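You operate a simulated robot arm through the tools that you are given. There is no shell and no other tool. Be economical: measure what you need, move in short steps, check, and stop when the job is done.

You run a simulated robot arm. Do the job below in one go: nothing can be reset, and whatever is moved stays where it is left.

JOB
Warm the sample mould up to the heat on the yellow card.
Fine: lid shut and clamped first; set the heat knob, switch the heater on and wait for the green lamp.
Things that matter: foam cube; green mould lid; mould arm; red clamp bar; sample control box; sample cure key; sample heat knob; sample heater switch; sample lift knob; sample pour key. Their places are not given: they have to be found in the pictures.

It is judged by the outcome, as a careful person would: the job done as asked, and still so three seconds after it is handed in. It fails if anything else is knocked over, pushed out of place, dropped, spilled or broken. A push-on lid holds only when it is set on centred and level and pressed home; a screw cap is set on level and turned clockwise until tight.

ROBOT AND FRAMES
A 6-joint arm with a two-finger parallel gripper, fixed in place. Base frame: the origin is at the foot of the arm, x ahead of it, y to its left, z up. Readings come in mm, degrees, newtons and seconds.
With the tool pointing down near the work surface it reaches from about 240 to 640 mm from the base axis. Its first joint turns from -66.0 to 66.0 degrees. Payload 2.7 kg.
Tool frame: the origin (TCP) lies between the finger pads and is the grasp point; the fingertips stand 23 mm ahead of it; z points along the fingers, y is the line along which they close. Largest opening 94 mm; finger width 38, thickness 10; the body of the gripper, 54 by 96 mm, starts 39 mm behind the TCP.
Orientation is that of the tool frame in the base frame, as [roll, pitch, yaw] about the fixed x, y, z axes, in that order (R = Rz(yaw) Ry(pitch) Rx(roll)). With the fingers straight down and closing along the base's y, the tool's x points along the base's -x, its y along +y and its z along -z.

CONTROLS
- The arm moves only by the tool nudge_tool. Its argument "motion" is a list of rows, each a list of 3 entries, a list of its own where there are three numbers: the shift along the tool's x, y, z in mm, then the turn, a rotation vector about the tool's x, y, z in degrees, then the gripper command, from -1 (shut) to 1 (fully open), values between in proportion. In form: [[[x, y, z], [ax, ay, az], fingers], ...]. A call has 1 to 10 rows; each row is the pose to reach, as a shift and turn from the pose commanded when the call began, along the tool's axes at that moment. Each row takes 0.2 s and may step no farther than 50 mm and 8.6 degrees from the row before; otherwise, or with a gripper value out of range, the whole call is refused. Where a pose cannot be reached the arm comes as near as it can. A force on the tool above 70 N (or 10 N above the force at the start of the call, whichever is more), or a blocked arm, ends the call early, and 0.2 s more pass. The fingers move at their own pace (about 45 mm/s each) and stop on an object; they squeeze with about 30 N. The grip force told is the motor's: it shows also when the fingers shut on nothing. Time passes only in rows, and 0.2 s behind the last, so rows that repeat a pose let the fingers close. It gives the time, the measured TCP pose, the force on the tool (base axes), the opening and the grip force at its end, in the units of the frame above (readings bear some noise), with the torque about the TCP (base axes, N m) and any sound that the robot's microphone picked up, and new pictures: "pictures" is both (left out), scene, wrist or none.
- Cameras (640 x 400 px; columns grow to the right, rows downward): "scene" is fixed at [83.8, -436.8, 1404]; the picture's right is [0.69, -0.72, 0.00], its down [-0.42, -0.40, -0.81] and it looks along [0.59, 0.57, -0.58] (base axes); focal length 319 px, centre (320, 200). "wrist" rides on the gripper at [87, 16, -74] in the tool frame; the picture's right is [-0.18, 0.98, 0.00], its down [-0.58, -0.11, -0.81] and it looks along [-0.79, -0.15, 0.59] (tool axes); focal length 243 px, centre (320, 200).
- probe_pixels(camera, pixels): for up to 12 pixels [column, row] of the newest picture of that camera ("zoom" is the newest enlarged one), the place [x, y, z] in the base frame of the surface seen there, good to about 2 mm. It takes no simulated time.
- inspect(camera, box): a new picture of the part [left, top, right, bottom] of that camera's present view, enlarged. It takes no simulated time.
- hand_in(): hands the job in; it is judged then, once.

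Work in short steps. Measure before you move; look again where a grasp or a placing could have gone wrong, and mend it. You have 80 turns and 200 pictures in all, those below and enlarged ones among them. Open the gripper and draw the arm clear of the work before you hand the job in, unless the task says otherwise; then end with one line.

The tools are called by a JSON object that holds its "fn" and its "kwargs". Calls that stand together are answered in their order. nudge_tool: Moves the arm, as the interface text tells. Its arguments: {"type":"object","properties":{"motion":{"type":"array"},"pictures":{"type":"string","enum":["both","scene","wrist","none"]}},"required":["motion"]} The other tools are called the same way: probe_pixels (camera, pixels) gives the place of the surface under pixels of a picture; inspect (camera, box) takes an enlarged picture of a part of a camera's view; hand_in () hands the job in.

At the start:

```text
time: 0.0
tcp_pos: [381.2, -113.1, 1215.3]
orientation: [-179.9, 0.1, -180.0]
ft_force: [0.5, 0.2, -0.7]
wrist_torque: [-0.01, -0.01, -0.01]
gripper_width: 94.2
grip_force: 0.0
```

scene: 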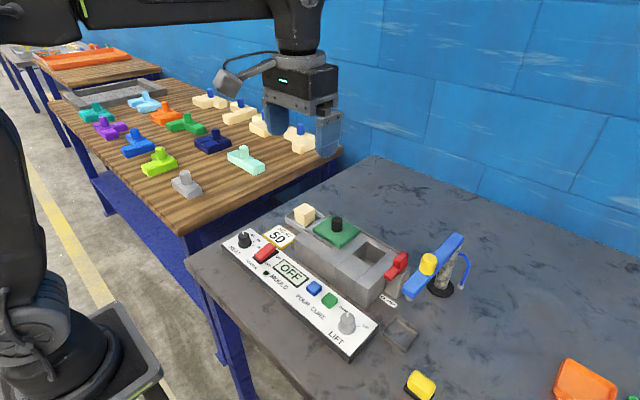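
wrist: 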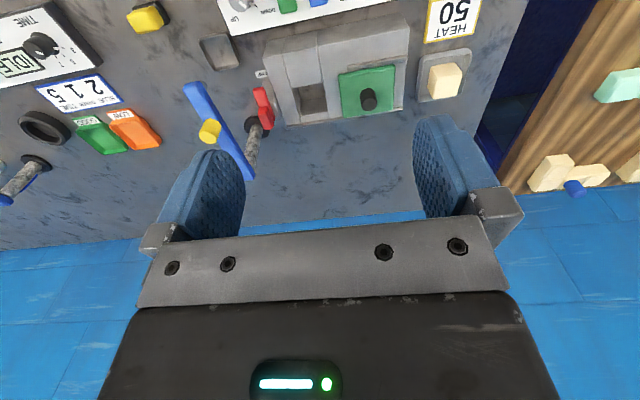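

The scene picture shows the control box, mould block, green lid, red clamp and yellow card. I'll enlarge that area to see details.

{"fn": "inspect", "kwargs": {"camera": "scene", "box": [210, 190, 490, 365]}}

{"fn": "inspect", "kwargs": {"camera": "wrist", "box": [170, 0, 490, 200]}}

```text
2.29 times, centred on (350, 278) of scene
```

zoom: 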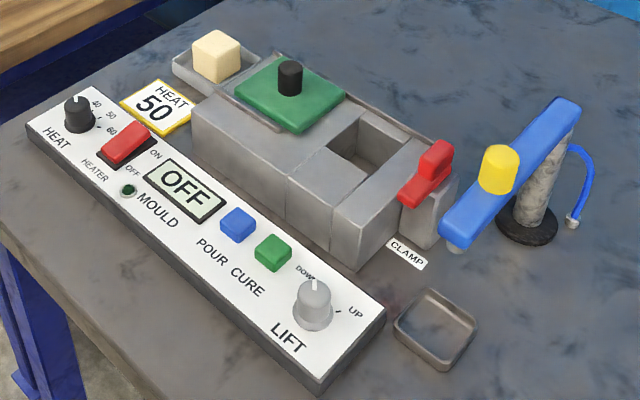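

```text
2.00 times, centred on (330, 100) of wrist
```

zoom: 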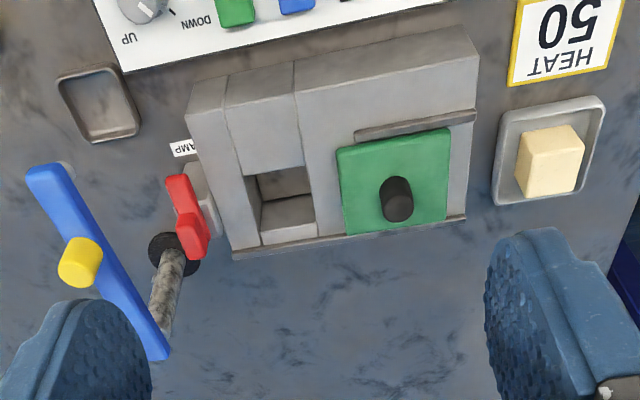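

I'll zoom the scene on the mould half and the panel's left half, then probe.

{"fn": "inspect", "kwargs": {"camera": "scene", "box": [220, 215, 316, 275]}}

{"fn": "inspect", "kwargs": {"camera": "scene", "box": [290, 200, 482, 320]}}

{"fn": "probe_pixels", "kwargs": {"camera": "scene", "pixels": [[244, 233], [243, 240], [265, 251], [260, 256], [272, 247], [290, 300], [300, 350], [500, 250]]}}

```text
6.67 times, centred on (268, 245) of scene
```

zoom: 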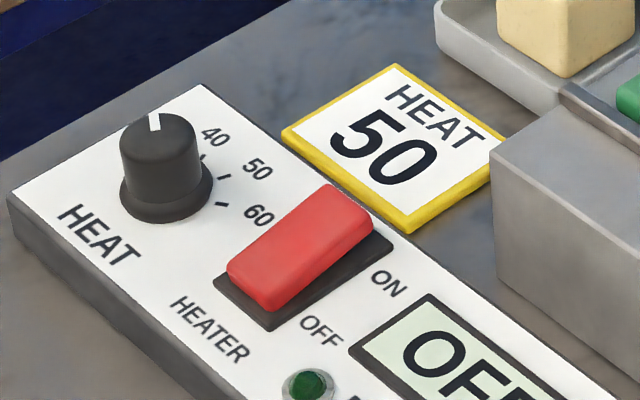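

```text
3.33 times, centred on (386, 260) of scene
```

zoom: 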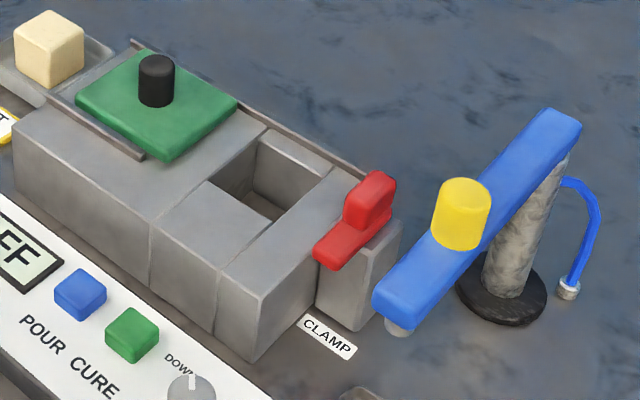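

```text
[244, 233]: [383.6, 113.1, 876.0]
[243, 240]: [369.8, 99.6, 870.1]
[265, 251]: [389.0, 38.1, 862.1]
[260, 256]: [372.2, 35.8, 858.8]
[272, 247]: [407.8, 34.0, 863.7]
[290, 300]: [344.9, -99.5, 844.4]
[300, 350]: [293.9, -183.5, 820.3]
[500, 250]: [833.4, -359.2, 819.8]
```

Probing mould features in the newest zoom, and panel points in the scene.

{"fn": "probe_pixels", "kwargs": {"camera": "zoom", "pixels": [[157, 65], [78, 98], [143, 50], [235, 100], [165, 157], [262, 135], [205, 190], [330, 170], [280, 235], [255, 205], [370, 185], [335, 245]]}}

{"fn": "probe_pixels", "kwargs": {"camera": "zoom", "pixels": [[110, 132], [140, 155], [50, 95], [360, 225], [395, 180], [375, 222], [462, 195], [400, 300], [550, 120], [360, 245], [335, 290], [180, 80]]}}

{"fn": "inspect", "kwargs": {"camera": "scene", "box": [220, 215, 316, 275]}}

{"fn": "probe_pixels", "kwargs": {"camera": "zoom", "pixels": [[158, 138], [155, 120], [204, 158], [225, 177], [222, 204], [200, 88], [12, 190], [345, 195], [248, 270], [275, 305], [300, 245], [308, 385]]}}

```text
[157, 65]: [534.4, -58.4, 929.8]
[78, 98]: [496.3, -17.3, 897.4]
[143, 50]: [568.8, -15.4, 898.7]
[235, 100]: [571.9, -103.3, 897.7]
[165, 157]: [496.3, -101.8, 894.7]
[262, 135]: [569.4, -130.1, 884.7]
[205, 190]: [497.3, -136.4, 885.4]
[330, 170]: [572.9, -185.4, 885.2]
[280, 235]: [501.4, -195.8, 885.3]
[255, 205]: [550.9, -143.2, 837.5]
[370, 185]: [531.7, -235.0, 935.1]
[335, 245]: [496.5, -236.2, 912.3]
```

```text
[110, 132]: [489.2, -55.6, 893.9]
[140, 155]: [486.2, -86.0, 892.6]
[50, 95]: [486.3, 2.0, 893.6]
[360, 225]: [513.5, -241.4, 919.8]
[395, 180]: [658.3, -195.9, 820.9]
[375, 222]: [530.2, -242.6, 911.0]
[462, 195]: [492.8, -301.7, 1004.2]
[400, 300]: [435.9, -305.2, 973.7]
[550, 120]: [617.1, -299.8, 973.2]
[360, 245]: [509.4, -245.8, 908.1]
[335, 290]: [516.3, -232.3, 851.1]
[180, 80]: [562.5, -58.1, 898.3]
```

```text
6.67 times, centred on (268, 245) of scene
```

zoom: 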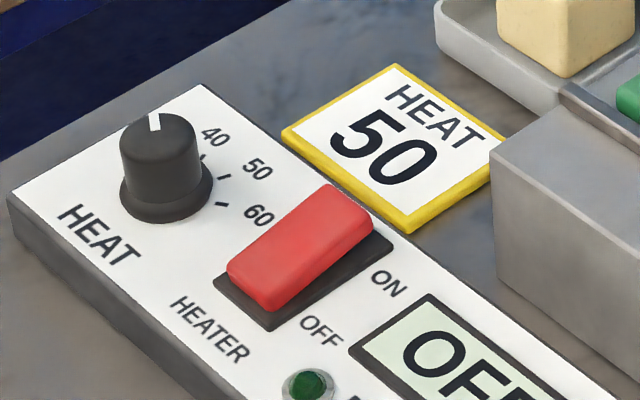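

```text
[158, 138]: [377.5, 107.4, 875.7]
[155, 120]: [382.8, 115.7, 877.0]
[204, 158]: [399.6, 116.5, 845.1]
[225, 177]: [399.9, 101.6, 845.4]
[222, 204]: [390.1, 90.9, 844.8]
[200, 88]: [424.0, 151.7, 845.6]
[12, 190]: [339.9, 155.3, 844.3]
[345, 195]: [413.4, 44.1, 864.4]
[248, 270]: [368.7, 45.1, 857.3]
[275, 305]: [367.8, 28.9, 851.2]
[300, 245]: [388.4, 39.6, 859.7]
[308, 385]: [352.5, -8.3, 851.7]
```

Layout is clear: lid centre ≈(534,-60), knob top z 930, block top 885, cavity y ≈ -135…-190; clamp at y≈-240. I move above the lid knob and turn the tool so the fingers close along base x (camera on the side away from the blue arm).

{"fn": "nudge_tool", "kwargs": {"motion": [[[-15, 5, 16], [0, 0, 8.5], 0], [[-30, 10, 32], [0, 0, 17], 0], [[-46, 16, 50], [0, 0, 25.5], 0], [[-61, 21, 66], [0, 0, 34], 0], [[-76, 26, 82], [0, 0, 42.5], 0], [[-92, 32, 99], [0, 0, 51], 0], [[-107, 37, 115], [0, 0, 59.5], 0], [[-122, 42, 132], [0, 0, 68], 0], [[-138, 48, 148], [0, 0, 76.5], 0], [[-153, 53, 165], [0, 0, 85], 0]], "pictures": "both"}}

```text
time: 2.2
tcp_pos: [534.0, -60.3, 1050.5]
orientation: [179.9, -0.1, 94.9]
ft_force: [1.0, -0.8, 1.3]
wrist_torque: [0.0, -0.01, 0.01]
gripper_width: 46.8
grip_force: 0.0
```

scene: 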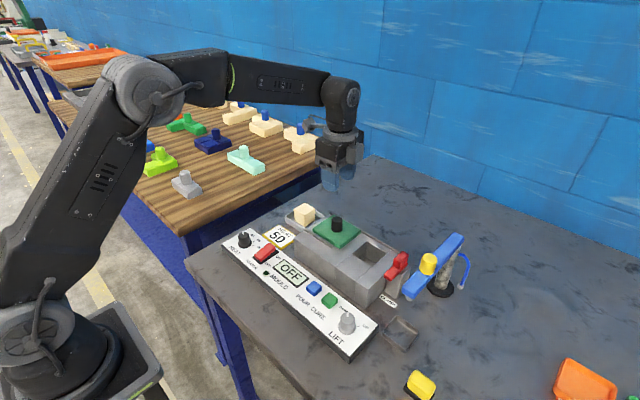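
wrist: 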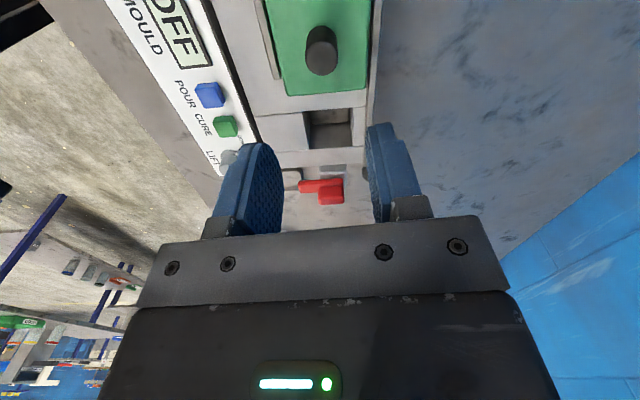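

The wrist view shows knob, cavity and clamp; zoom for knob centre and the clamp shape.

{"fn": "inspect", "kwargs": {"camera": "wrist", "box": [240, 0, 400, 100]}}

{"fn": "probe_pixels", "kwargs": {"camera": "zoom", "pixels": [[268, 145], [380, 145], [322, 115], [322, 200], [322, 280], [190, 370], [530, 350]]}}

{"fn": "inspect", "kwargs": {"camera": "wrist", "box": [260, 120, 388, 200]}}

{"fn": "probe_pixels", "kwargs": {"camera": "zoom", "pixels": [[225, 325], [370, 310], [370, 380], [390, 340], [150, 310], [250, 150], [330, 240], [460, 240]]}}

```text
4.00 times, centred on (320, 50) of wrist
```

zoom: 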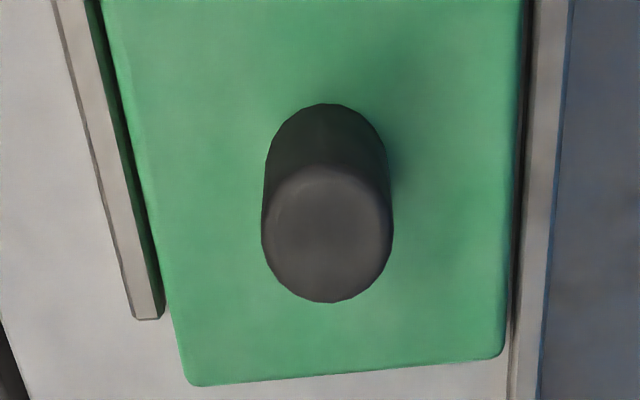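

```text
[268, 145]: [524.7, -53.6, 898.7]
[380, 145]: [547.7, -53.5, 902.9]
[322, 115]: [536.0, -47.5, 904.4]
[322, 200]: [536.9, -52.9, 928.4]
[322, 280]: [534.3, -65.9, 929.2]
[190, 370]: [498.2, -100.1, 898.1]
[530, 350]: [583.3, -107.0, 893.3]
```

```text
5.00 times, centred on (324, 160) of wrist
```

zoom: 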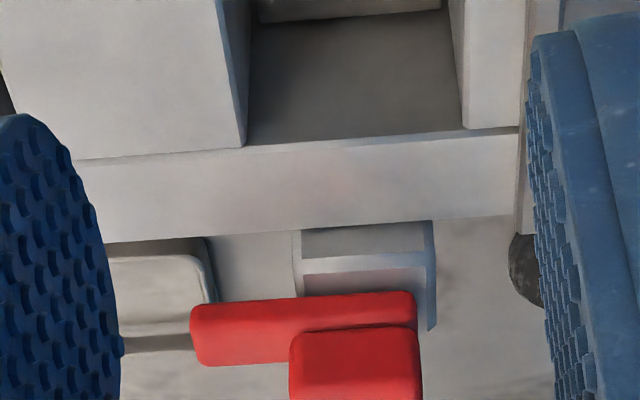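

```text
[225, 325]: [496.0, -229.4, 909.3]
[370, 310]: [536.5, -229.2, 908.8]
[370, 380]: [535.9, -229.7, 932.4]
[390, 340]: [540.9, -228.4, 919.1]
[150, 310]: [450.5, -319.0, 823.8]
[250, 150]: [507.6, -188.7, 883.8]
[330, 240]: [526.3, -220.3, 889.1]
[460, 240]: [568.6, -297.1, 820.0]
```

Knob centre ≈(536,-59), top 929, Ø≈26. Finish turning 5° and descend with fingers at ~60 mm opening to z≈927.

{"fn": "nudge_tool", "kwargs": {"motion": [[[1, 2, 40], [0, 0, 5], 0.3], [[1, 2, 80], [0, 0, 5], 0.3], [[1, 2, 110], [0, 0, 5], 0.3], [[1, 2, 123], [0, 0, 5], 0.3]], "pictures": "wrist"}}

{"fn": "nudge_tool", "kwargs": {"motion": [[[0, 0, 0], [0, 0, 0], -1], [[0, 0, 0], [0, 0, 0], -1], [[0, 0, 0], [0, 0, 0], -1]], "pictures": "both"}}

```text
time: 3.2
tcp_pos: [535.0, -59.3, 926.7]
orientation: [-179.9, 0.0, 90.0]
ft_force: [0.2, 0.0, 0.1]
wrist_torque: [-0.02, 0.01, -0.02]
gripper_width: 61.3
grip_force: 0.1
```

wrist: 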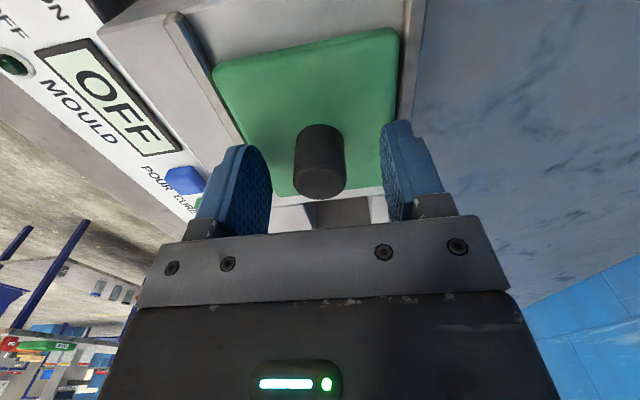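

```text
time: 4.0
tcp_pos: [535.2, -60.0, 927.8]
orientation: [-180.0, 0.0, 90.0]
ft_force: [-4.7, -0.3, -0.8]
wrist_torque: [-0.11, -0.39, 0.03]
gripper_width: 25.6
grip_force: 41.0
```

scene: 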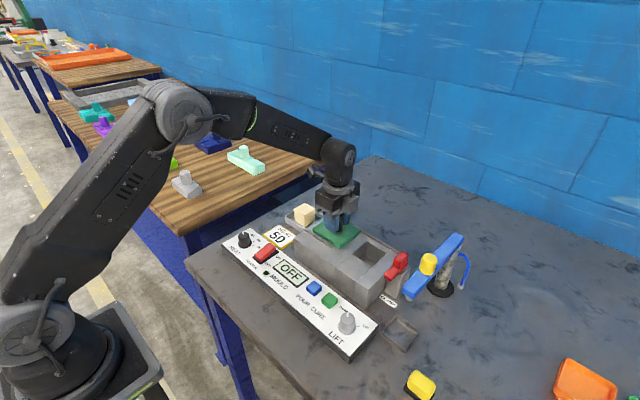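
wrist: 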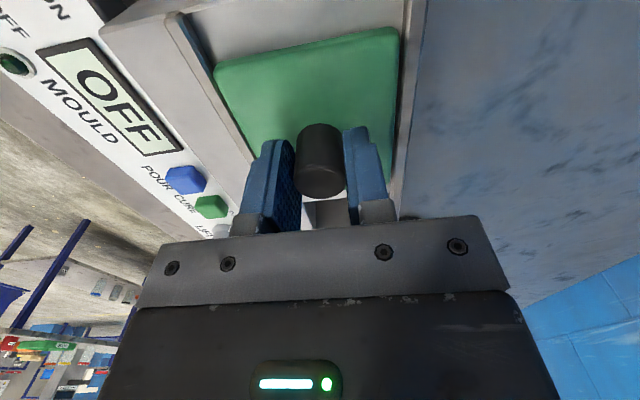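

Knob gripped (25.6 mm). Slide along base −y (tool −x) gently, 20 mm at first.

{"fn": "nudge_tool", "kwargs": {"motion": [[[-5, 0, 0], [0, 0, 0], -1], [[-10, 0, 0], [0, 0, 0], -1], [[-20, 0, 0], [0, 0, 0], -1]], "pictures": "wrist"}}

```text
time: 4.8
tcp_pos: [534.9, -79.8, 927.8]
orientation: [-179.9, 0.0, 90.0]
ft_force: [-7.7, 0.1, -0.9]
wrist_torque: [0.06, -0.46, 0.07]
gripper_width: 25.5
grip_force: 44.9
```

wrist: 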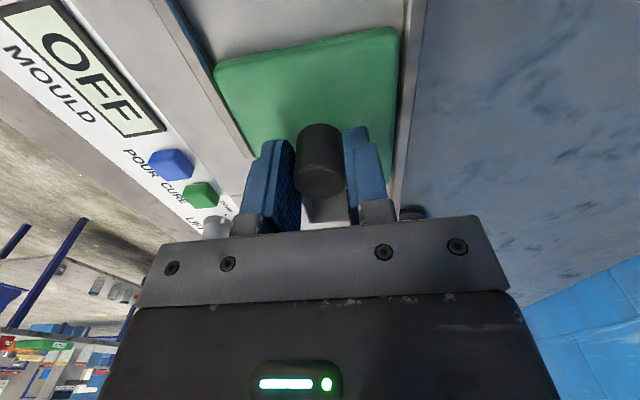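

It slides freely. Continue to y≈-145.

{"fn": "nudge_tool", "kwargs": {"motion": [[[-10, 0, 0], [0, 0, 0], -1], [[-25, 0, 0], [0, 0, 0], -1], [[-40, 0, 0], [0, 0, 0], -1], [[-55, 0, 0], [0, 0, 0], -1], [[-65, 0, 0], [0, 0, 0], -1]], "pictures": "both"}}

{"fn": "inspect", "kwargs": {"camera": "scene", "box": [290, 200, 482, 320]}}

```text
time: 6.0
tcp_pos: [534.7, -145.3, 928.0]
orientation: [-180.0, 0.0, 90.1]
ft_force: [-21.9, -0.1, 0.9]
wrist_torque: [-0.09, -0.38, -0.06]
gripper_width: 25.4
grip_force: 45.2
```

scene: 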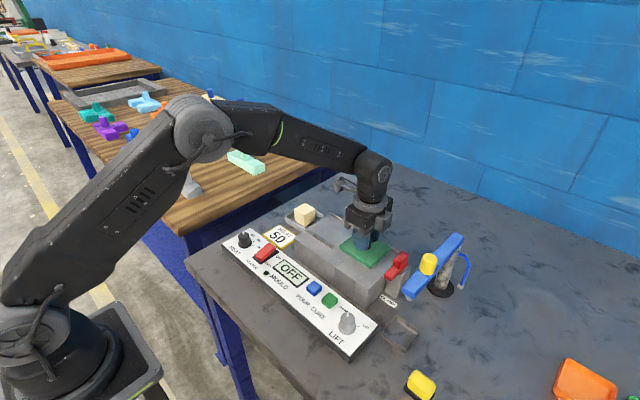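
wrist: 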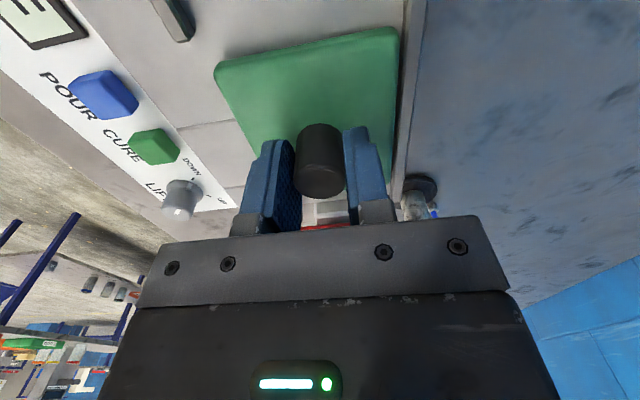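

```text
3.33 times, centred on (386, 260) of scene
```

zoom: 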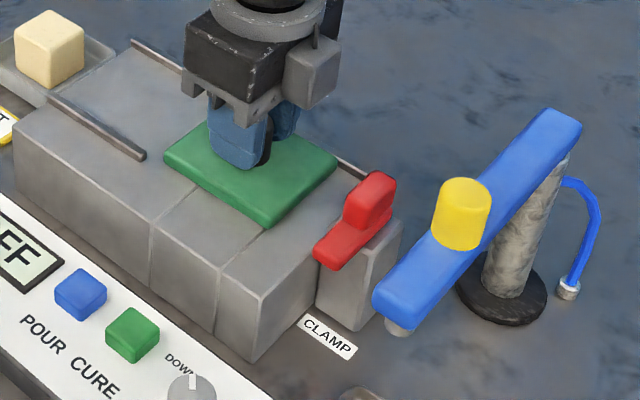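

Lid covers the cavity partly; side load −22 N in x, so relax 1 mm in x. Continue 15 mm.

{"fn": "nudge_tool", "kwargs": {"motion": [[[0, -1, 0], [0, 0, 0], -1], [[-5, -1, 0], [0, 0, 0], -1], [[-10, -1, 0], [0, 0, 0], -1], [[-15, -1, 0], [0, 0, 0], -1]], "pictures": "wrist"}}

{"fn": "inspect", "kwargs": {"camera": "scene", "box": [322, 215, 418, 275]}}

```text
time: 7.0
tcp_pos: [534.3, -160.2, 926.6]
orientation: [180.0, 0.0, 90.1]
ft_force: [-7.0, 3.0, -2.6]
wrist_torque: [-0.27, 0.27, -0.24]
gripper_width: 25.5
grip_force: 45.3
```

wrist: 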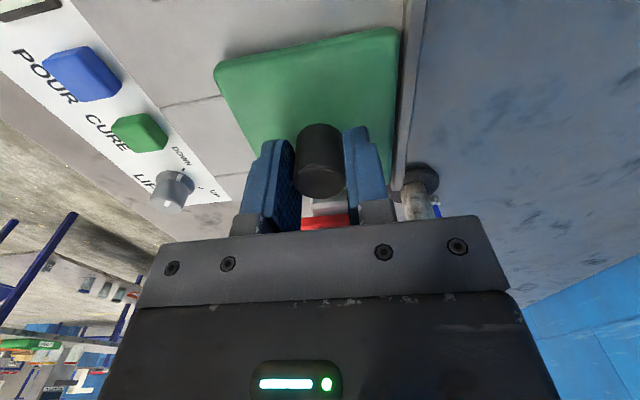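

```text
6.67 times, centred on (370, 245) of scene
```

zoom: 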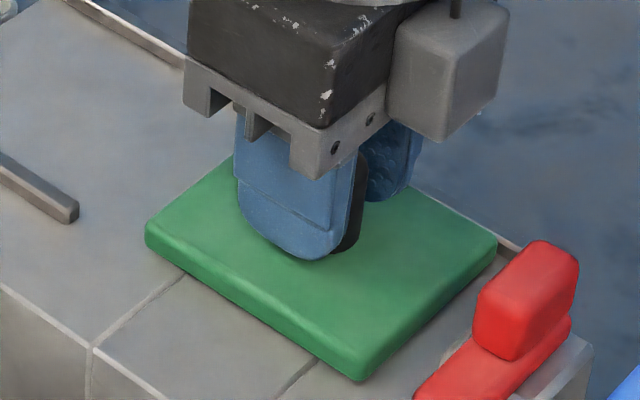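

Lid is centred over the cavity at y≈-160. Probe for an end stop with 2 mm steps.

{"fn": "nudge_tool", "kwargs": {"motion": [[[-2, 0, 0], [0, 0, 0], -1], [[-4, 0, 0], [0, 0, 0], -1]], "pictures": "none"}}

```text
time: 7.6
tcp_pos: [535.2, -160.2, 927.5]
orientation: [180.0, -0.2, 90.0]
ft_force: [-12.4, 29.4, 1.8]
wrist_torque: [-0.58, -0.38, -0.06]
gripper_width: 25.6
grip_force: 45.0
```

There is an end stop: +29 N and no motion. Lid is shut. Relax, release and rise.

{"fn": "nudge_tool", "kwargs": {"motion": [[[3.5, 0, 0], [0, 0, 0], -1], [[3.5, 0, 0], [0, 0, 0], 0.2], [[3.5, 0, 0], [0, 0, 0], 0.2], [[3.5, 0, -25], [0, 0, 0], 0.2], [[3.5, 0, -65], [0, 0, 0], 0.2], [[20, 0, -110], [0, 0, 0], 0.2]], "pictures": "both"}}

{"fn": "inspect", "kwargs": {"camera": "scene", "box": [340, 220, 436, 280]}}

{"fn": "probe_pixels", "kwargs": {"camera": "zoom", "pixels": [[400, 225], [440, 210], [420, 255], [360, 320], [310, 345], [320, 310], [390, 275], [460, 245], [440, 320], [240, 345], [380, 215], [335, 365]]}}

```text
time: 9.0
tcp_pos: [533.5, -142.5, 1039.2]
orientation: [180.0, 0.0, 90.0]
ft_force: [0.2, 0.1, -0.9]
wrist_torque: [0.01, -0.03, 0.0]
gripper_width: 56.3
grip_force: 0.1
```

scene: 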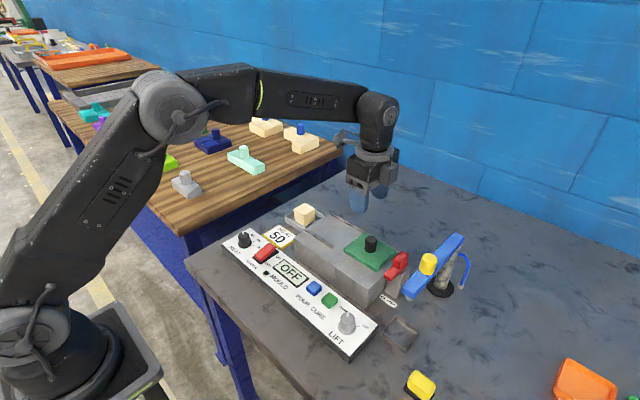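
wrist: 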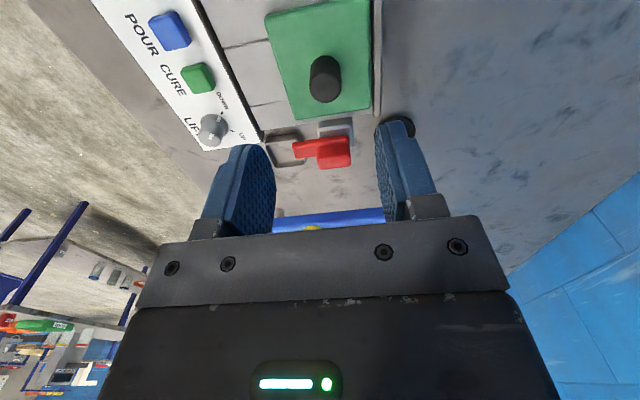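

```text
6.67 times, centred on (388, 250) of scene
```

zoom: 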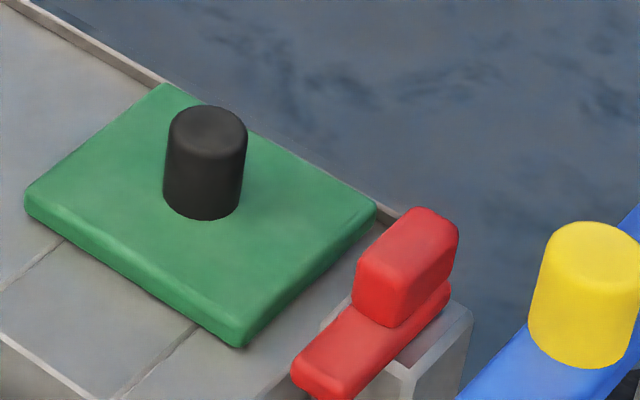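

```text
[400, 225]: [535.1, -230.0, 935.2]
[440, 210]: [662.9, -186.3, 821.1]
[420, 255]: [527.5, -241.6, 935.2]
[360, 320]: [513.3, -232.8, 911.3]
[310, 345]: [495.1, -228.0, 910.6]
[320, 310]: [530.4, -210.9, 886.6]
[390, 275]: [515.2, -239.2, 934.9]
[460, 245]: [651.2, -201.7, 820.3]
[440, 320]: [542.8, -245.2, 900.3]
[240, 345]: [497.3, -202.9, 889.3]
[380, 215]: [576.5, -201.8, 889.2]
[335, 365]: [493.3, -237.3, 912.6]
```

Need the post extents to locate the clamp pivot; zoom with the wrist too.

{"fn": "probe_pixels", "kwargs": {"camera": "zoom", "pixels": [[410, 368], [468, 318], [350, 300], [446, 300], [335, 315], [372, 268], [385, 310], [452, 235], [365, 255], [425, 212], [440, 275], [390, 325]]}}

{"fn": "inspect", "kwargs": {"camera": "wrist", "box": [264, 100, 392, 180]}}

{"fn": "probe_pixels", "kwargs": {"camera": "zoom", "pixels": [[270, 110], [440, 95], [285, 185], [455, 165], [155, 215], [160, 270], [290, 280], [430, 265], [435, 320], [290, 335], [360, 300], [460, 200]]}}

```text
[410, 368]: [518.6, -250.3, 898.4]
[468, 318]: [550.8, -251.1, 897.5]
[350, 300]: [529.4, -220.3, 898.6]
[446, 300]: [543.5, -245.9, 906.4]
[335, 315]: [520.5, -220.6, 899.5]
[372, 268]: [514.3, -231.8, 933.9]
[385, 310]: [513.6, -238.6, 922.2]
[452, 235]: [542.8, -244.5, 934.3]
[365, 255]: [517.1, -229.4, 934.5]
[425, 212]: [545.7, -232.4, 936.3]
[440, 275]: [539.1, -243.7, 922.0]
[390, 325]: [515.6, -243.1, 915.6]
```

```text
5.00 times, centred on (328, 140) of wrist
```

zoom: 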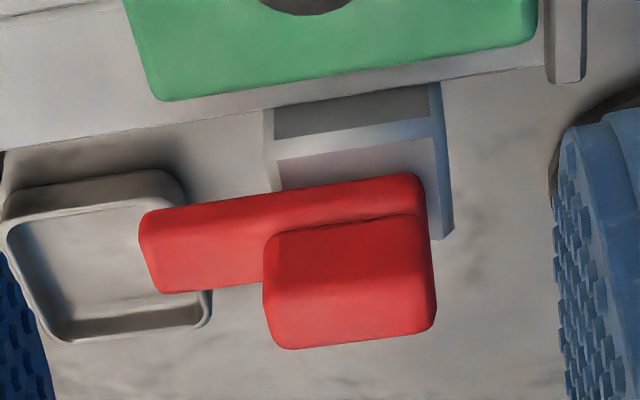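

```text
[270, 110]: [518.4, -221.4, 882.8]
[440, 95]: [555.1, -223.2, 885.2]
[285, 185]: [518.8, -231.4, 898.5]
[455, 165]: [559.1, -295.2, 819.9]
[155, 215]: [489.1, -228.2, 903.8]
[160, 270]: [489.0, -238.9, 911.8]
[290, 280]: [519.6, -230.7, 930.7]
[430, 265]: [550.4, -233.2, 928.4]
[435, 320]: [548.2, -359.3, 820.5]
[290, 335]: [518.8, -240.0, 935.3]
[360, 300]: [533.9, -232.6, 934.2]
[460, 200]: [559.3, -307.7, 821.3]
```

Clamp handle ≈33×16 mm, centred ≈(532,-237), over post centre (535,-236); bar points to −x and must turn clockwise 90° to +y over the lid. I'll turn back to yaw 180 above the clamp so I can grip across y and twist.

{"fn": "nudge_tool", "kwargs": {"motion": [[[0, 0, -20], [0, 0, -8.5], 0], [[-10, 0, -20], [0, 0, -17], 0], [[-20, 0, -20], [0, 0, -25.5], 0], [[-30, 0, -20], [0, 0, -34], 0], [[-40, 0, -20], [0, 0, -42.5], 0], [[-50, 0, -20], [0, 0, -51], 0], [[-60, 0, -20], [0, 0, -59.5], 0], [[-70, 0, -20], [0, 0, -68], 0], [[-80, 1, -20], [0, 0, -76.5], 0], [[-94.5, 1.5, -20], [0, 0, -85], 0]], "pictures": "none"}}

{"fn": "nudge_tool", "kwargs": {"motion": [[[0, 0, 0], [0, 0, -5], 0], [[0, 0, 40], [0, 0, -5], 0]], "pictures": "both"}}

{"fn": "inspect", "kwargs": {"camera": "scene", "box": [340, 190, 500, 290]}}

```text
time: 11.2
tcp_pos: [537.0, -237.7, 1057.1]
orientation: [180.0, 0.0, 175.1]
ft_force: [-0.6, 0.0, -1.0]
wrist_torque: [0.02, -0.02, -0.02]
gripper_width: 46.9
grip_force: 0.1
```

```text
time: 11.8
tcp_pos: [537.1, -238.6, 1017.6]
orientation: [180.0, 0.0, 180.0]
ft_force: [-1.0, 0.2, 0.6]
wrist_torque: [0.01, 0.0, -0.02]
gripper_width: 47.0
grip_force: 0.1
```

scene: 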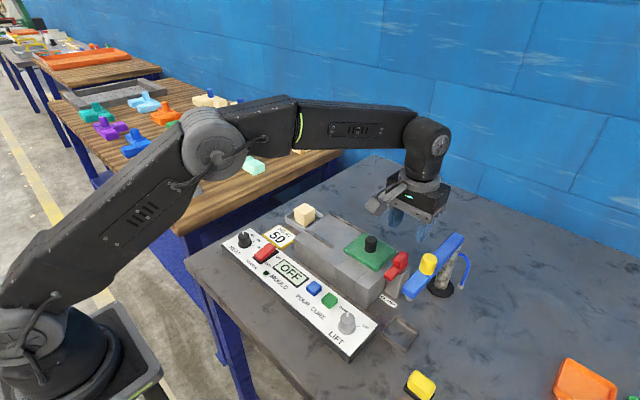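
wrist: 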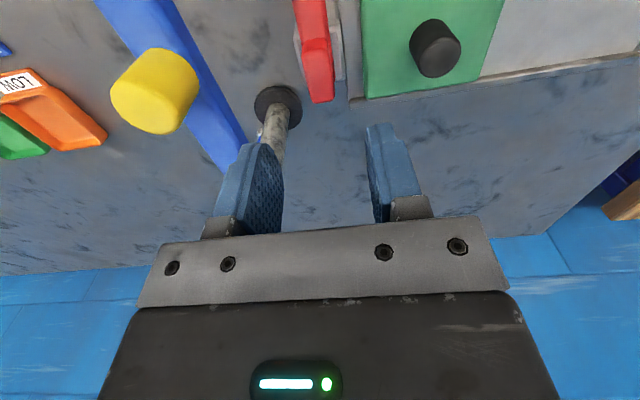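

```text
4.00 times, centred on (420, 240) of scene
```

zoom: 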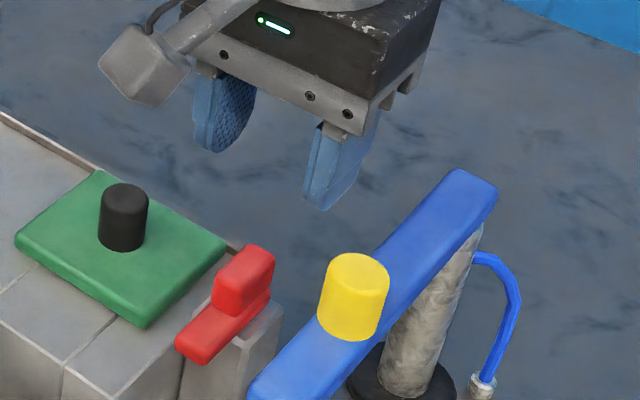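

Check blue arm edge vs the gripper body (down to y≈-286 at z≈980).

{"fn": "probe_pixels", "kwargs": {"camera": "zoom", "pixels": [[390, 240], [420, 210], [330, 300], [455, 172], [495, 190], [420, 240], [330, 270], [360, 260]]}}

```text
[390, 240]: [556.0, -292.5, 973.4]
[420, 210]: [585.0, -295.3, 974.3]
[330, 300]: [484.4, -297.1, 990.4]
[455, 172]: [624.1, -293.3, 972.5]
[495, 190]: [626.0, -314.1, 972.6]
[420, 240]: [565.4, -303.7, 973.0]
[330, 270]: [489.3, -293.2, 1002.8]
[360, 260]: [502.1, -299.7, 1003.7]
```

Blue arm starts at y≈-290, so there's room. Descend to z≈940 (tips 917) around the handle and grip.

{"fn": "nudge_tool", "kwargs": {"motion": [[[2, 1.5, 40], [0, 0, 0], 0], [[2, 1.5, 65], [0, 0, 0], 0], [[2, 1.5, 78], [0, 0, 0], 0]], "pictures": "both"}}

{"fn": "inspect", "kwargs": {"camera": "scene", "box": [340, 200, 500, 300]}}

```text
time: 12.6
tcp_pos: [534.5, -236.8, 939.5]
orientation: [-179.9, 0.0, 180.0]
ft_force: [0.2, 0.1, -0.2]
wrist_torque: [0.0, 0.0, 0.0]
gripper_width: 47.1
grip_force: 0.1
```

scene: 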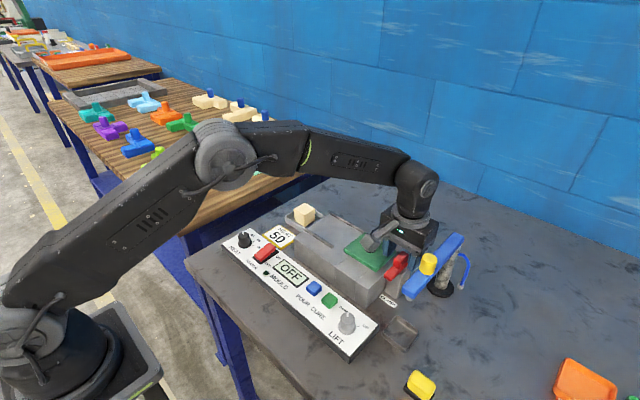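
wrist: 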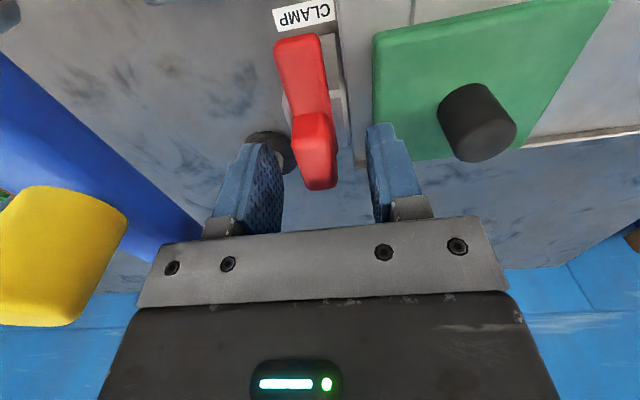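

```text
4.00 times, centred on (420, 250) of scene
```

zoom: 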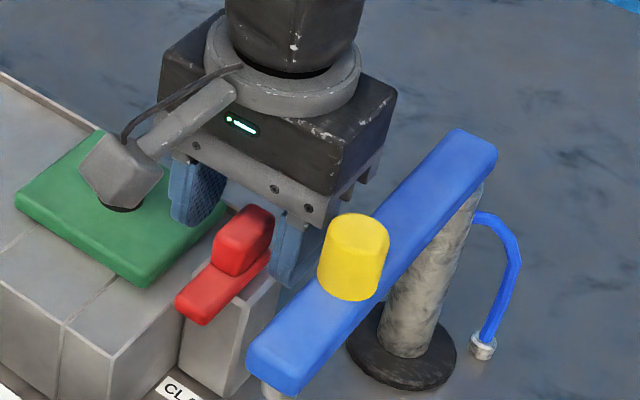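

Fingers straddle the handle. Close on it.

{"fn": "nudge_tool", "kwargs": {"motion": [[[0, 0, 0], [0, 0, 0], -1], [[0, 0, 0], [0, 0, 0], -1], [[0, 0, 0], [0, 0, 0], -1]], "pictures": "none"}}

{"fn": "nudge_tool", "kwargs": {"motion": [[[0, 0, 0], [0, 0, 4], -1], [[0, 0, 0], [0, 0, 8], -1]], "pictures": "wrist"}}

```text
time: 13.4
tcp_pos: [534.4, -238.2, 939.9]
orientation: [-179.8, 0.1, 179.9]
ft_force: [2.1, -8.4, -3.5]
wrist_torque: [-0.04, -0.49, 0.01]
gripper_width: 17.9
grip_force: 45.1
```

```text
time: 14.0
tcp_pos: [533.7, -238.0, 939.8]
orientation: [-179.8, 0.1, 171.8]
ft_force: [5.4, -14.1, -4.7]
wrist_torque: [0.05, 0.06, 0.0]
gripper_width: 17.9
grip_force: 44.8
```

wrist: 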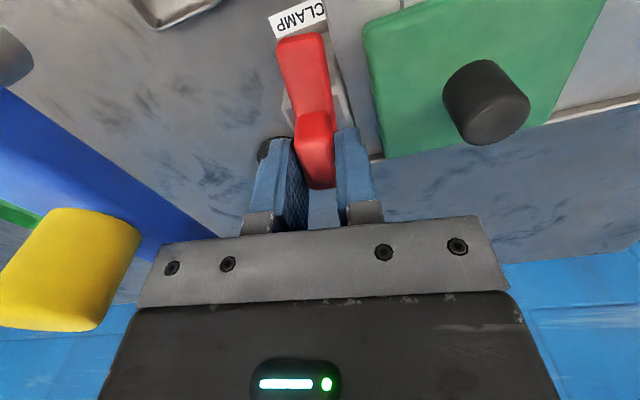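

The clamp turns with the gripper at almost no torque. Continue, easing 1 mm to −y for the side load.

{"fn": "nudge_tool", "kwargs": {"motion": [[[0, -1, 0], [0, 0, 7], -1], [[0, -1, 0], [0, 0, 14], -1], [[0, -1, 0], [0, 0, 21], -1], [[0, -1, 0], [0, 0, 28], -1]], "pictures": "wrist"}}

```text
time: 15.0
tcp_pos: [534.7, -237.1, 939.3]
orientation: [180.0, 0.1, 144.0]
ft_force: [6.6, -9.4, -3.5]
wrist_torque: [-0.54, -0.28, 0.06]
gripper_width: 17.9
grip_force: 45.1
```

wrist: 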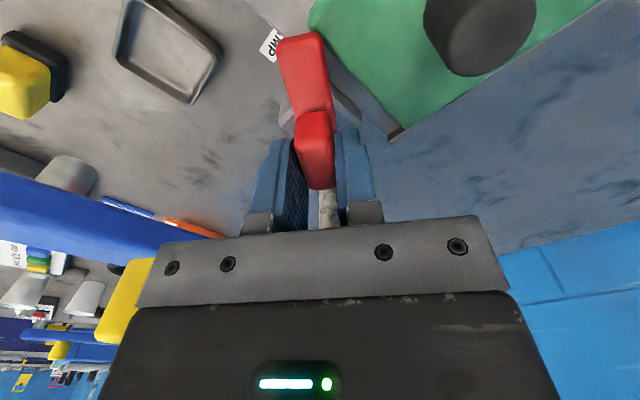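

Works well; 36° turned so far. Continue to 80°, then check.

{"fn": "nudge_tool", "kwargs": {"motion": [[[0, 0, 0], [0, 0, 8], -1], [[0, 0, 0], [0, 0, 16], -1], [[0, 0, 0], [0, 0, 24], -1], [[0, 0, 0], [0, 0, 32], -1], [[0, 0, 0], [0, 0, 40], -1], [[0, 0, 0], [0, 0, 46], -1]], "pictures": "both"}}

{"fn": "inspect", "kwargs": {"camera": "scene", "box": [340, 200, 500, 300]}}

```text
time: 16.4
tcp_pos: [535.2, -238.6, 939.2]
orientation: [180.0, 0.0, 97.9]
ft_force: [17.5, -6.7, -1.6]
wrist_torque: [-0.32, 0.4, 0.04]
gripper_width: 17.8
grip_force: 44.9
```

scene: 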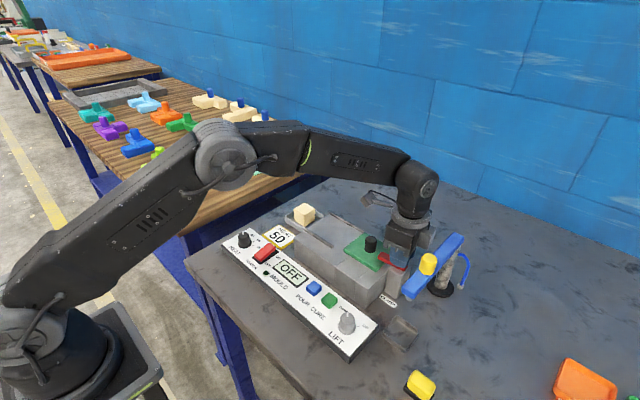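
wrist: 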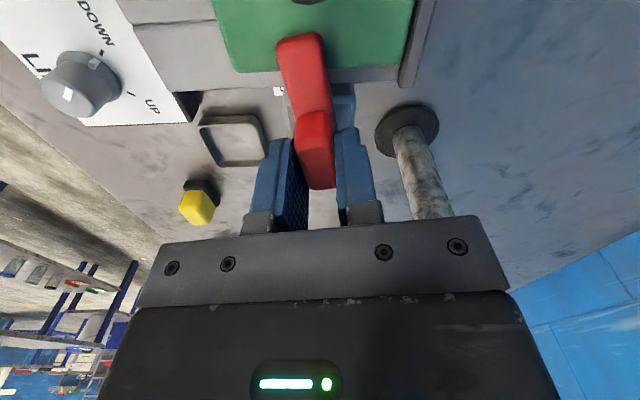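

```text
4.00 times, centred on (420, 250) of scene
```

zoom: 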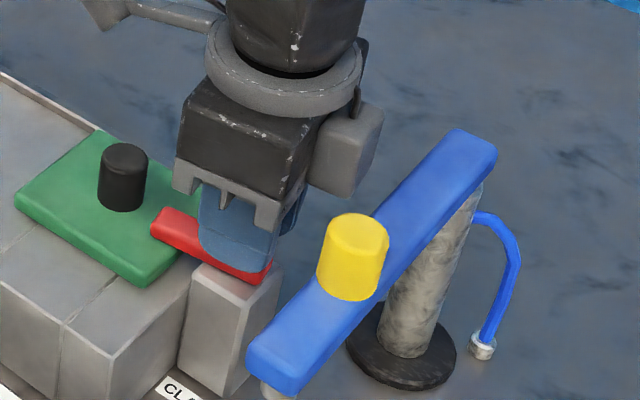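

Bar is over the lid edge. Last ~8° to 90°, and a little beyond to feel for a stop.

{"fn": "nudge_tool", "kwargs": {"motion": [[[0, 1, 0], [0, 0, 4], -1], [[0, 1, 0], [0, 0, 8], -1]], "pictures": "none"}}

{"fn": "nudge_tool", "kwargs": {"motion": [[[0, 0, 0], [0, 0, 3], -1]], "pictures": "none"}}

```text
time: 17.0
tcp_pos: [534.6, -237.6, 940.3]
orientation: [180.0, 0.0, 89.9]
ft_force: [7.2, -2.9, 0.9]
wrist_torque: [-0.96, -0.27, -0.04]
gripper_width: 17.9
grip_force: 44.4
```

```text
time: 17.4
tcp_pos: [535.3, -237.4, 939.3]
orientation: [-180.0, 0.0, 86.9]
ft_force: [5.8, -1.7, 2.6]
wrist_torque: [-0.99, -0.12, 0.12]
gripper_width: 18.1
grip_force: 45.2
```

Torque about z jumped to 0.12: probably the stop at ~90°. Ease back 2°, release and rise.

{"fn": "nudge_tool", "kwargs": {"motion": [[[0, 0, 0], [0, 0, -2], -1], [[0, 0, 0], [0, 0, -2], -0.2], [[0, 0, 0], [0, 0, -2], -0.2], [[0, 0, -30], [0, 0, -2], -0.2], [[0, 0, -75], [0, 0, -2], -0.2], [[20, 0, -115], [0, 0, -2], -0.2]], "pictures": "both"}}

{"fn": "inspect", "kwargs": {"camera": "scene", "box": [220, 200, 412, 320]}}

{"fn": "inspect", "kwargs": {"camera": "scene", "box": [340, 220, 436, 280]}}

```text
time: 18.8
tcp_pos: [536.2, -217.7, 1054.6]
orientation: [180.0, 0.0, 89.0]
ft_force: [0.6, 0.2, 0.1]
wrist_torque: [0.0, 0.01, -0.02]
gripper_width: 37.5
grip_force: 0.1
```

scene: 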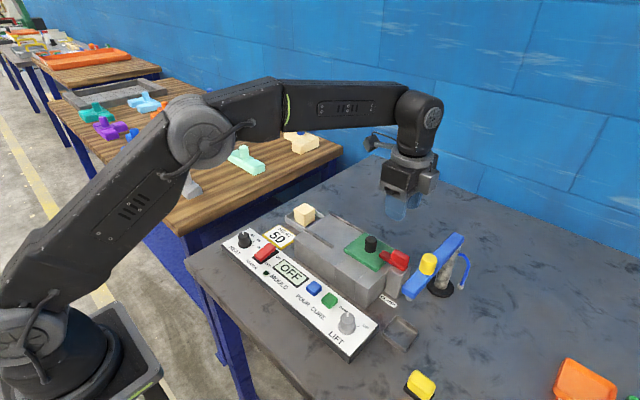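
wrist: 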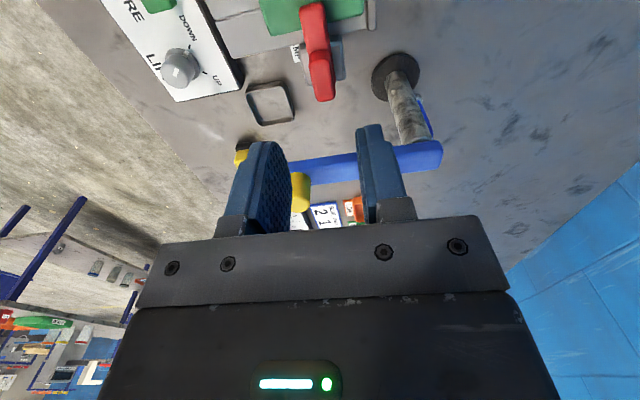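

```text
3.33 times, centred on (316, 260) of scene
```

zoom: 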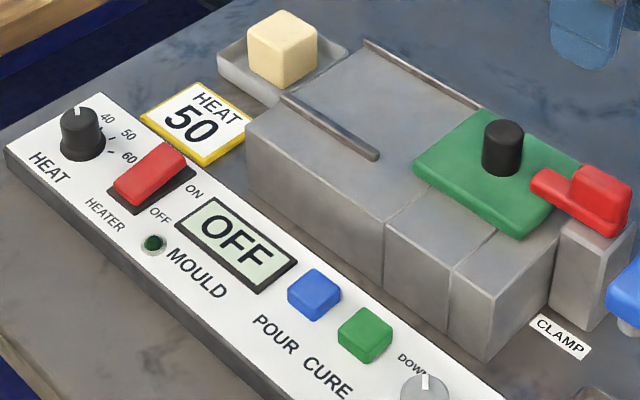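

```text
6.67 times, centred on (388, 250) of scene
```

zoom: 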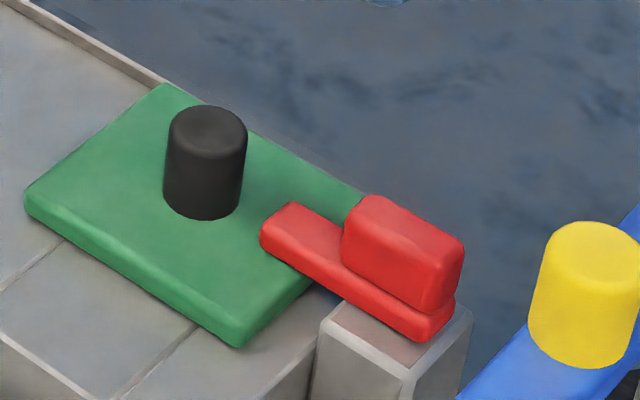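

Lid shut and clamped. Next the heat knob, about (378,109): move above it with yaw ≈145, camera looking on.

{"fn": "nudge_tool", "kwargs": {"motion": [[[32, -16, 0], [0, 0, -5.6], 0], [[65, -33, 0], [0, 0, -11.2], 0], [[97, -49, 0], [0, 0, -16.8], 0], [[130, -66, 0], [0, 0, -22.4], 0], [[162, -82, 0], [0, 0, -28], 0], [[194, -98, 10], [0, 0, -33.6], 0], [[227, -115, 20], [0, 0, -39.2], 0], [[259, -131, 30], [0, 0, -44.8], 0], [[292, -148, 40], [0, 0, -50.4], 0], [[324, -164, 55], [0, 0, -56], 0]], "pictures": "both"}}

```text
time: 21.0
tcp_pos: [377.6, 109.5, 998.7]
orientation: [-180.0, 0.1, 145.0]
ft_force: [-0.6, 0.8, -0.6]
wrist_torque: [-0.04, 0.01, 0.0]
gripper_width: 47.0
grip_force: 0.1
```

scene: 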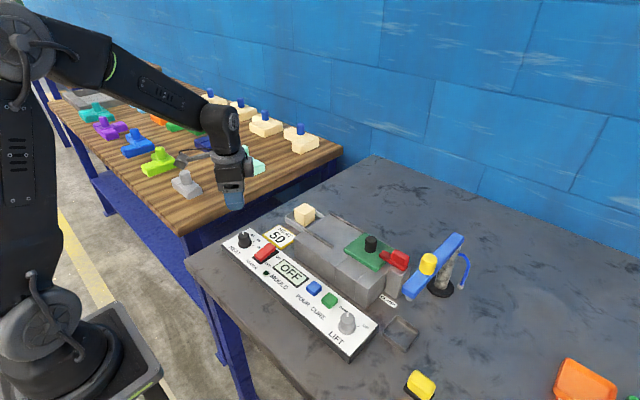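
wrist: 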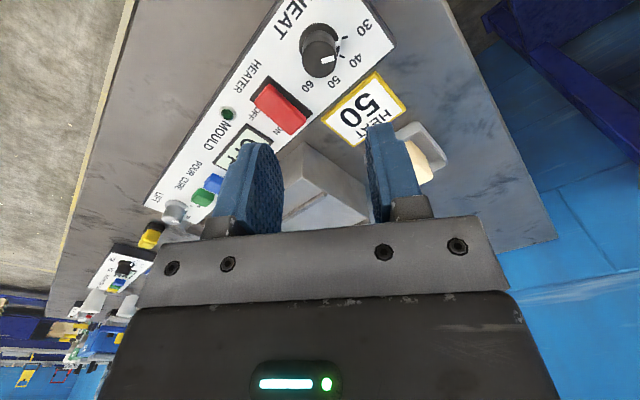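

The scale begins at 30. Zoom to read pointer and ticks.

{"fn": "inspect", "kwargs": {"camera": "wrist", "box": [272, 5, 400, 85]}}

```text
5.00 times, centred on (336, 45) of wrist
```

zoom: 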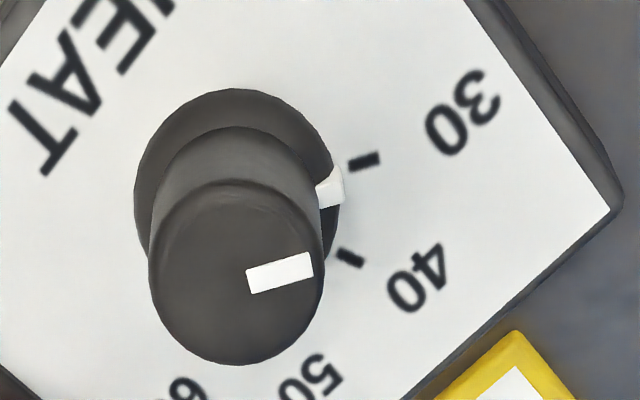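

{"fn": "probe_pixels", "kwargs": {"camera": "zoom", "pixels": [[237, 275], [255, 281], [308, 264], [378, 158], [350, 165], [360, 264], [340, 252], [330, 187], [155, 275], [318, 275], [237, 190], [237, 358]]}}

```text
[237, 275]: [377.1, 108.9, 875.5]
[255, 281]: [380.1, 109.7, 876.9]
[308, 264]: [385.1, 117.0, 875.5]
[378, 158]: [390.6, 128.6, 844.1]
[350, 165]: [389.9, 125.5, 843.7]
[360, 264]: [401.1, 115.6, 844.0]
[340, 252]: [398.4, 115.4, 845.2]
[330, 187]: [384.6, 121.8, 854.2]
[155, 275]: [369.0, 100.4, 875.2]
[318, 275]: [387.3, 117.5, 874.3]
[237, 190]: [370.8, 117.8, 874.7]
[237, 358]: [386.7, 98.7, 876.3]
```

Knob centre ≈(378.3,108.7), Ø25, pointer at 30 (≈57°); 50 is at ≈−18°, so 75° clockwise. Descend to z≈880 and grip.

{"fn": "nudge_tool", "kwargs": {"motion": [[[-1, -0.3, 40], [0, 0, 0], 0], [[-1, -0.3, 80], [0, 0, 0], 0], [[-1, -0.3, 108], [0, 0, 0], 0], [[-1, -0.3, 119], [0, 0, 0], 0]], "pictures": "wrist"}}

{"fn": "nudge_tool", "kwargs": {"motion": [[[0, 0, 0], [0, 0, 0], -1], [[0, 0, 0], [0, 0, 0], -1], [[0, 0, 0], [0, 0, 0], -1]], "pictures": "none"}}

```text
time: 22.0
tcp_pos: [378.2, 108.2, 879.8]
orientation: [180.0, -0.1, 145.0]
ft_force: [-0.8, -0.6, -1.0]
wrist_torque: [0.0, 0.02, 0.04]
gripper_width: 47.0
grip_force: 0.0
```

wrist: 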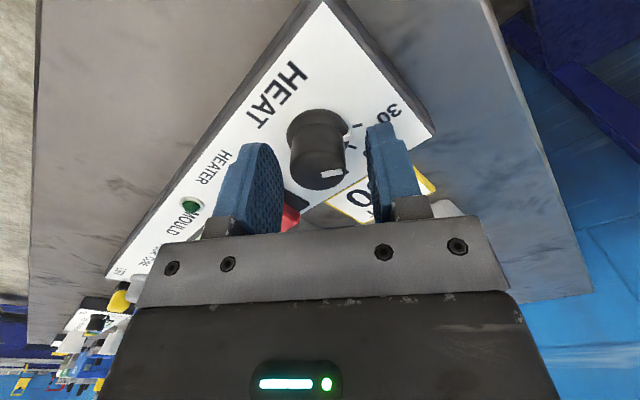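

```text
time: 22.8
tcp_pos: [377.7, 108.3, 879.3]
orientation: [-180.0, 0.0, 145.0]
ft_force: [-4.9, -7.4, -2.3]
wrist_torque: [-0.02, -0.07, 0.01]
gripper_width: 27.8
grip_force: 45.1
```

Gripped at 27.8 mm. Turn clockwise (tool +z) 75° in 7.5° steps.

{"fn": "nudge_tool", "kwargs": {"motion": [[[0, 0, 0], [0, 0, 7.5], -1], [[0, 0, 0], [0, 0, 15], -1], [[0, 0, 0], [0, 0, 22.5], -1], [[0, 0, 0], [0, 0, 30], -1], [[0, 0, 0], [0, 0, 37.5], -1], [[0, 0, 0], [0, 0, 45], -1], [[0, 0, 0], [0, 0, 52.5], -1], [[0, 0, 0], [0, 0, 60], -1], [[0, 0, 0], [0, 0, 67.5], -1], [[0, 0, 0], [0, 0, 75], -1]], "pictures": "both"}}

{"fn": "nudge_tool", "kwargs": {"motion": [[[0, 0, 0], [0, 0, 0], 0.2], [[0, 0, 0], [0, 0, 0], 0.2], [[0, 0, -40], [0, 0, 0], 0.2], [[0, 0, -80], [0, 0, 0], 0.2], [[40, 0, -110], [0, 0, 0], 0.2]], "pictures": "both"}}

{"fn": "inspect", "kwargs": {"camera": "scene", "box": [220, 215, 316, 275]}}

```text
time: 25.0
tcp_pos: [378.1, 107.8, 879.8]
orientation: [-179.8, 0.2, 69.8]
ft_force: [-2.0, -16.0, -20.5]
wrist_torque: [-0.35, 0.13, -0.01]
gripper_width: 27.7
grip_force: 44.3
```

scene: 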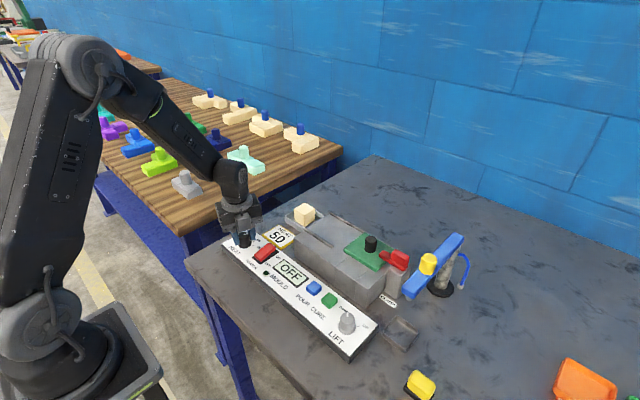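
wrist: 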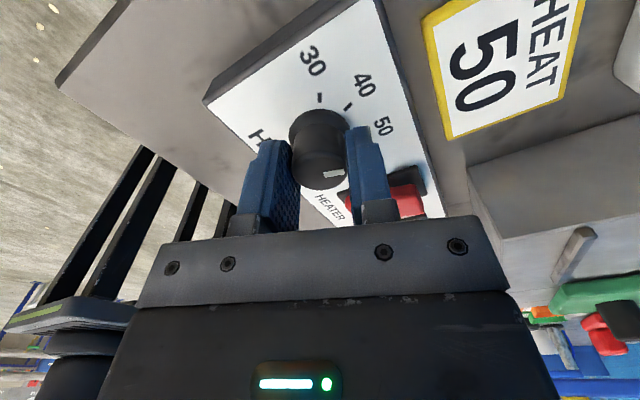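

```text
time: 26.2
tcp_pos: [393.7, 146.5, 991.2]
orientation: [-180.0, 0.1, 69.9]
ft_force: [0.2, 0.5, -0.2]
wrist_torque: [-0.04, 0.04, -0.02]
gripper_width: 56.5
grip_force: 0.0
```

scene: 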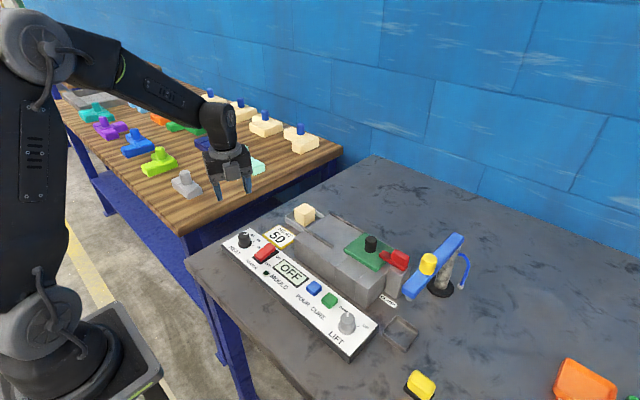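
wrist: 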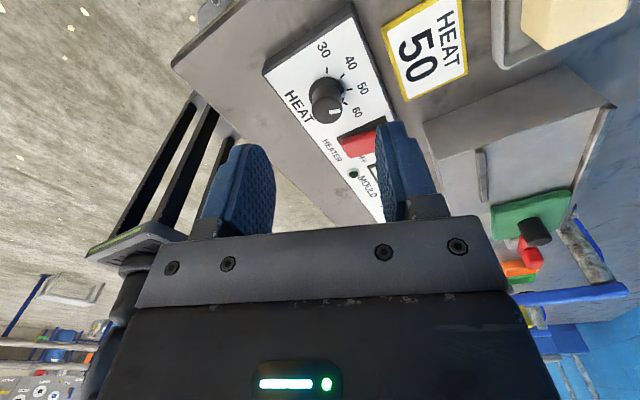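

```text
6.67 times, centred on (268, 245) of scene
```

zoom: 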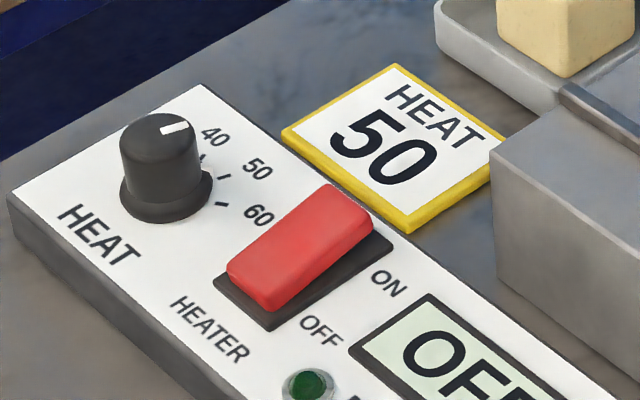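

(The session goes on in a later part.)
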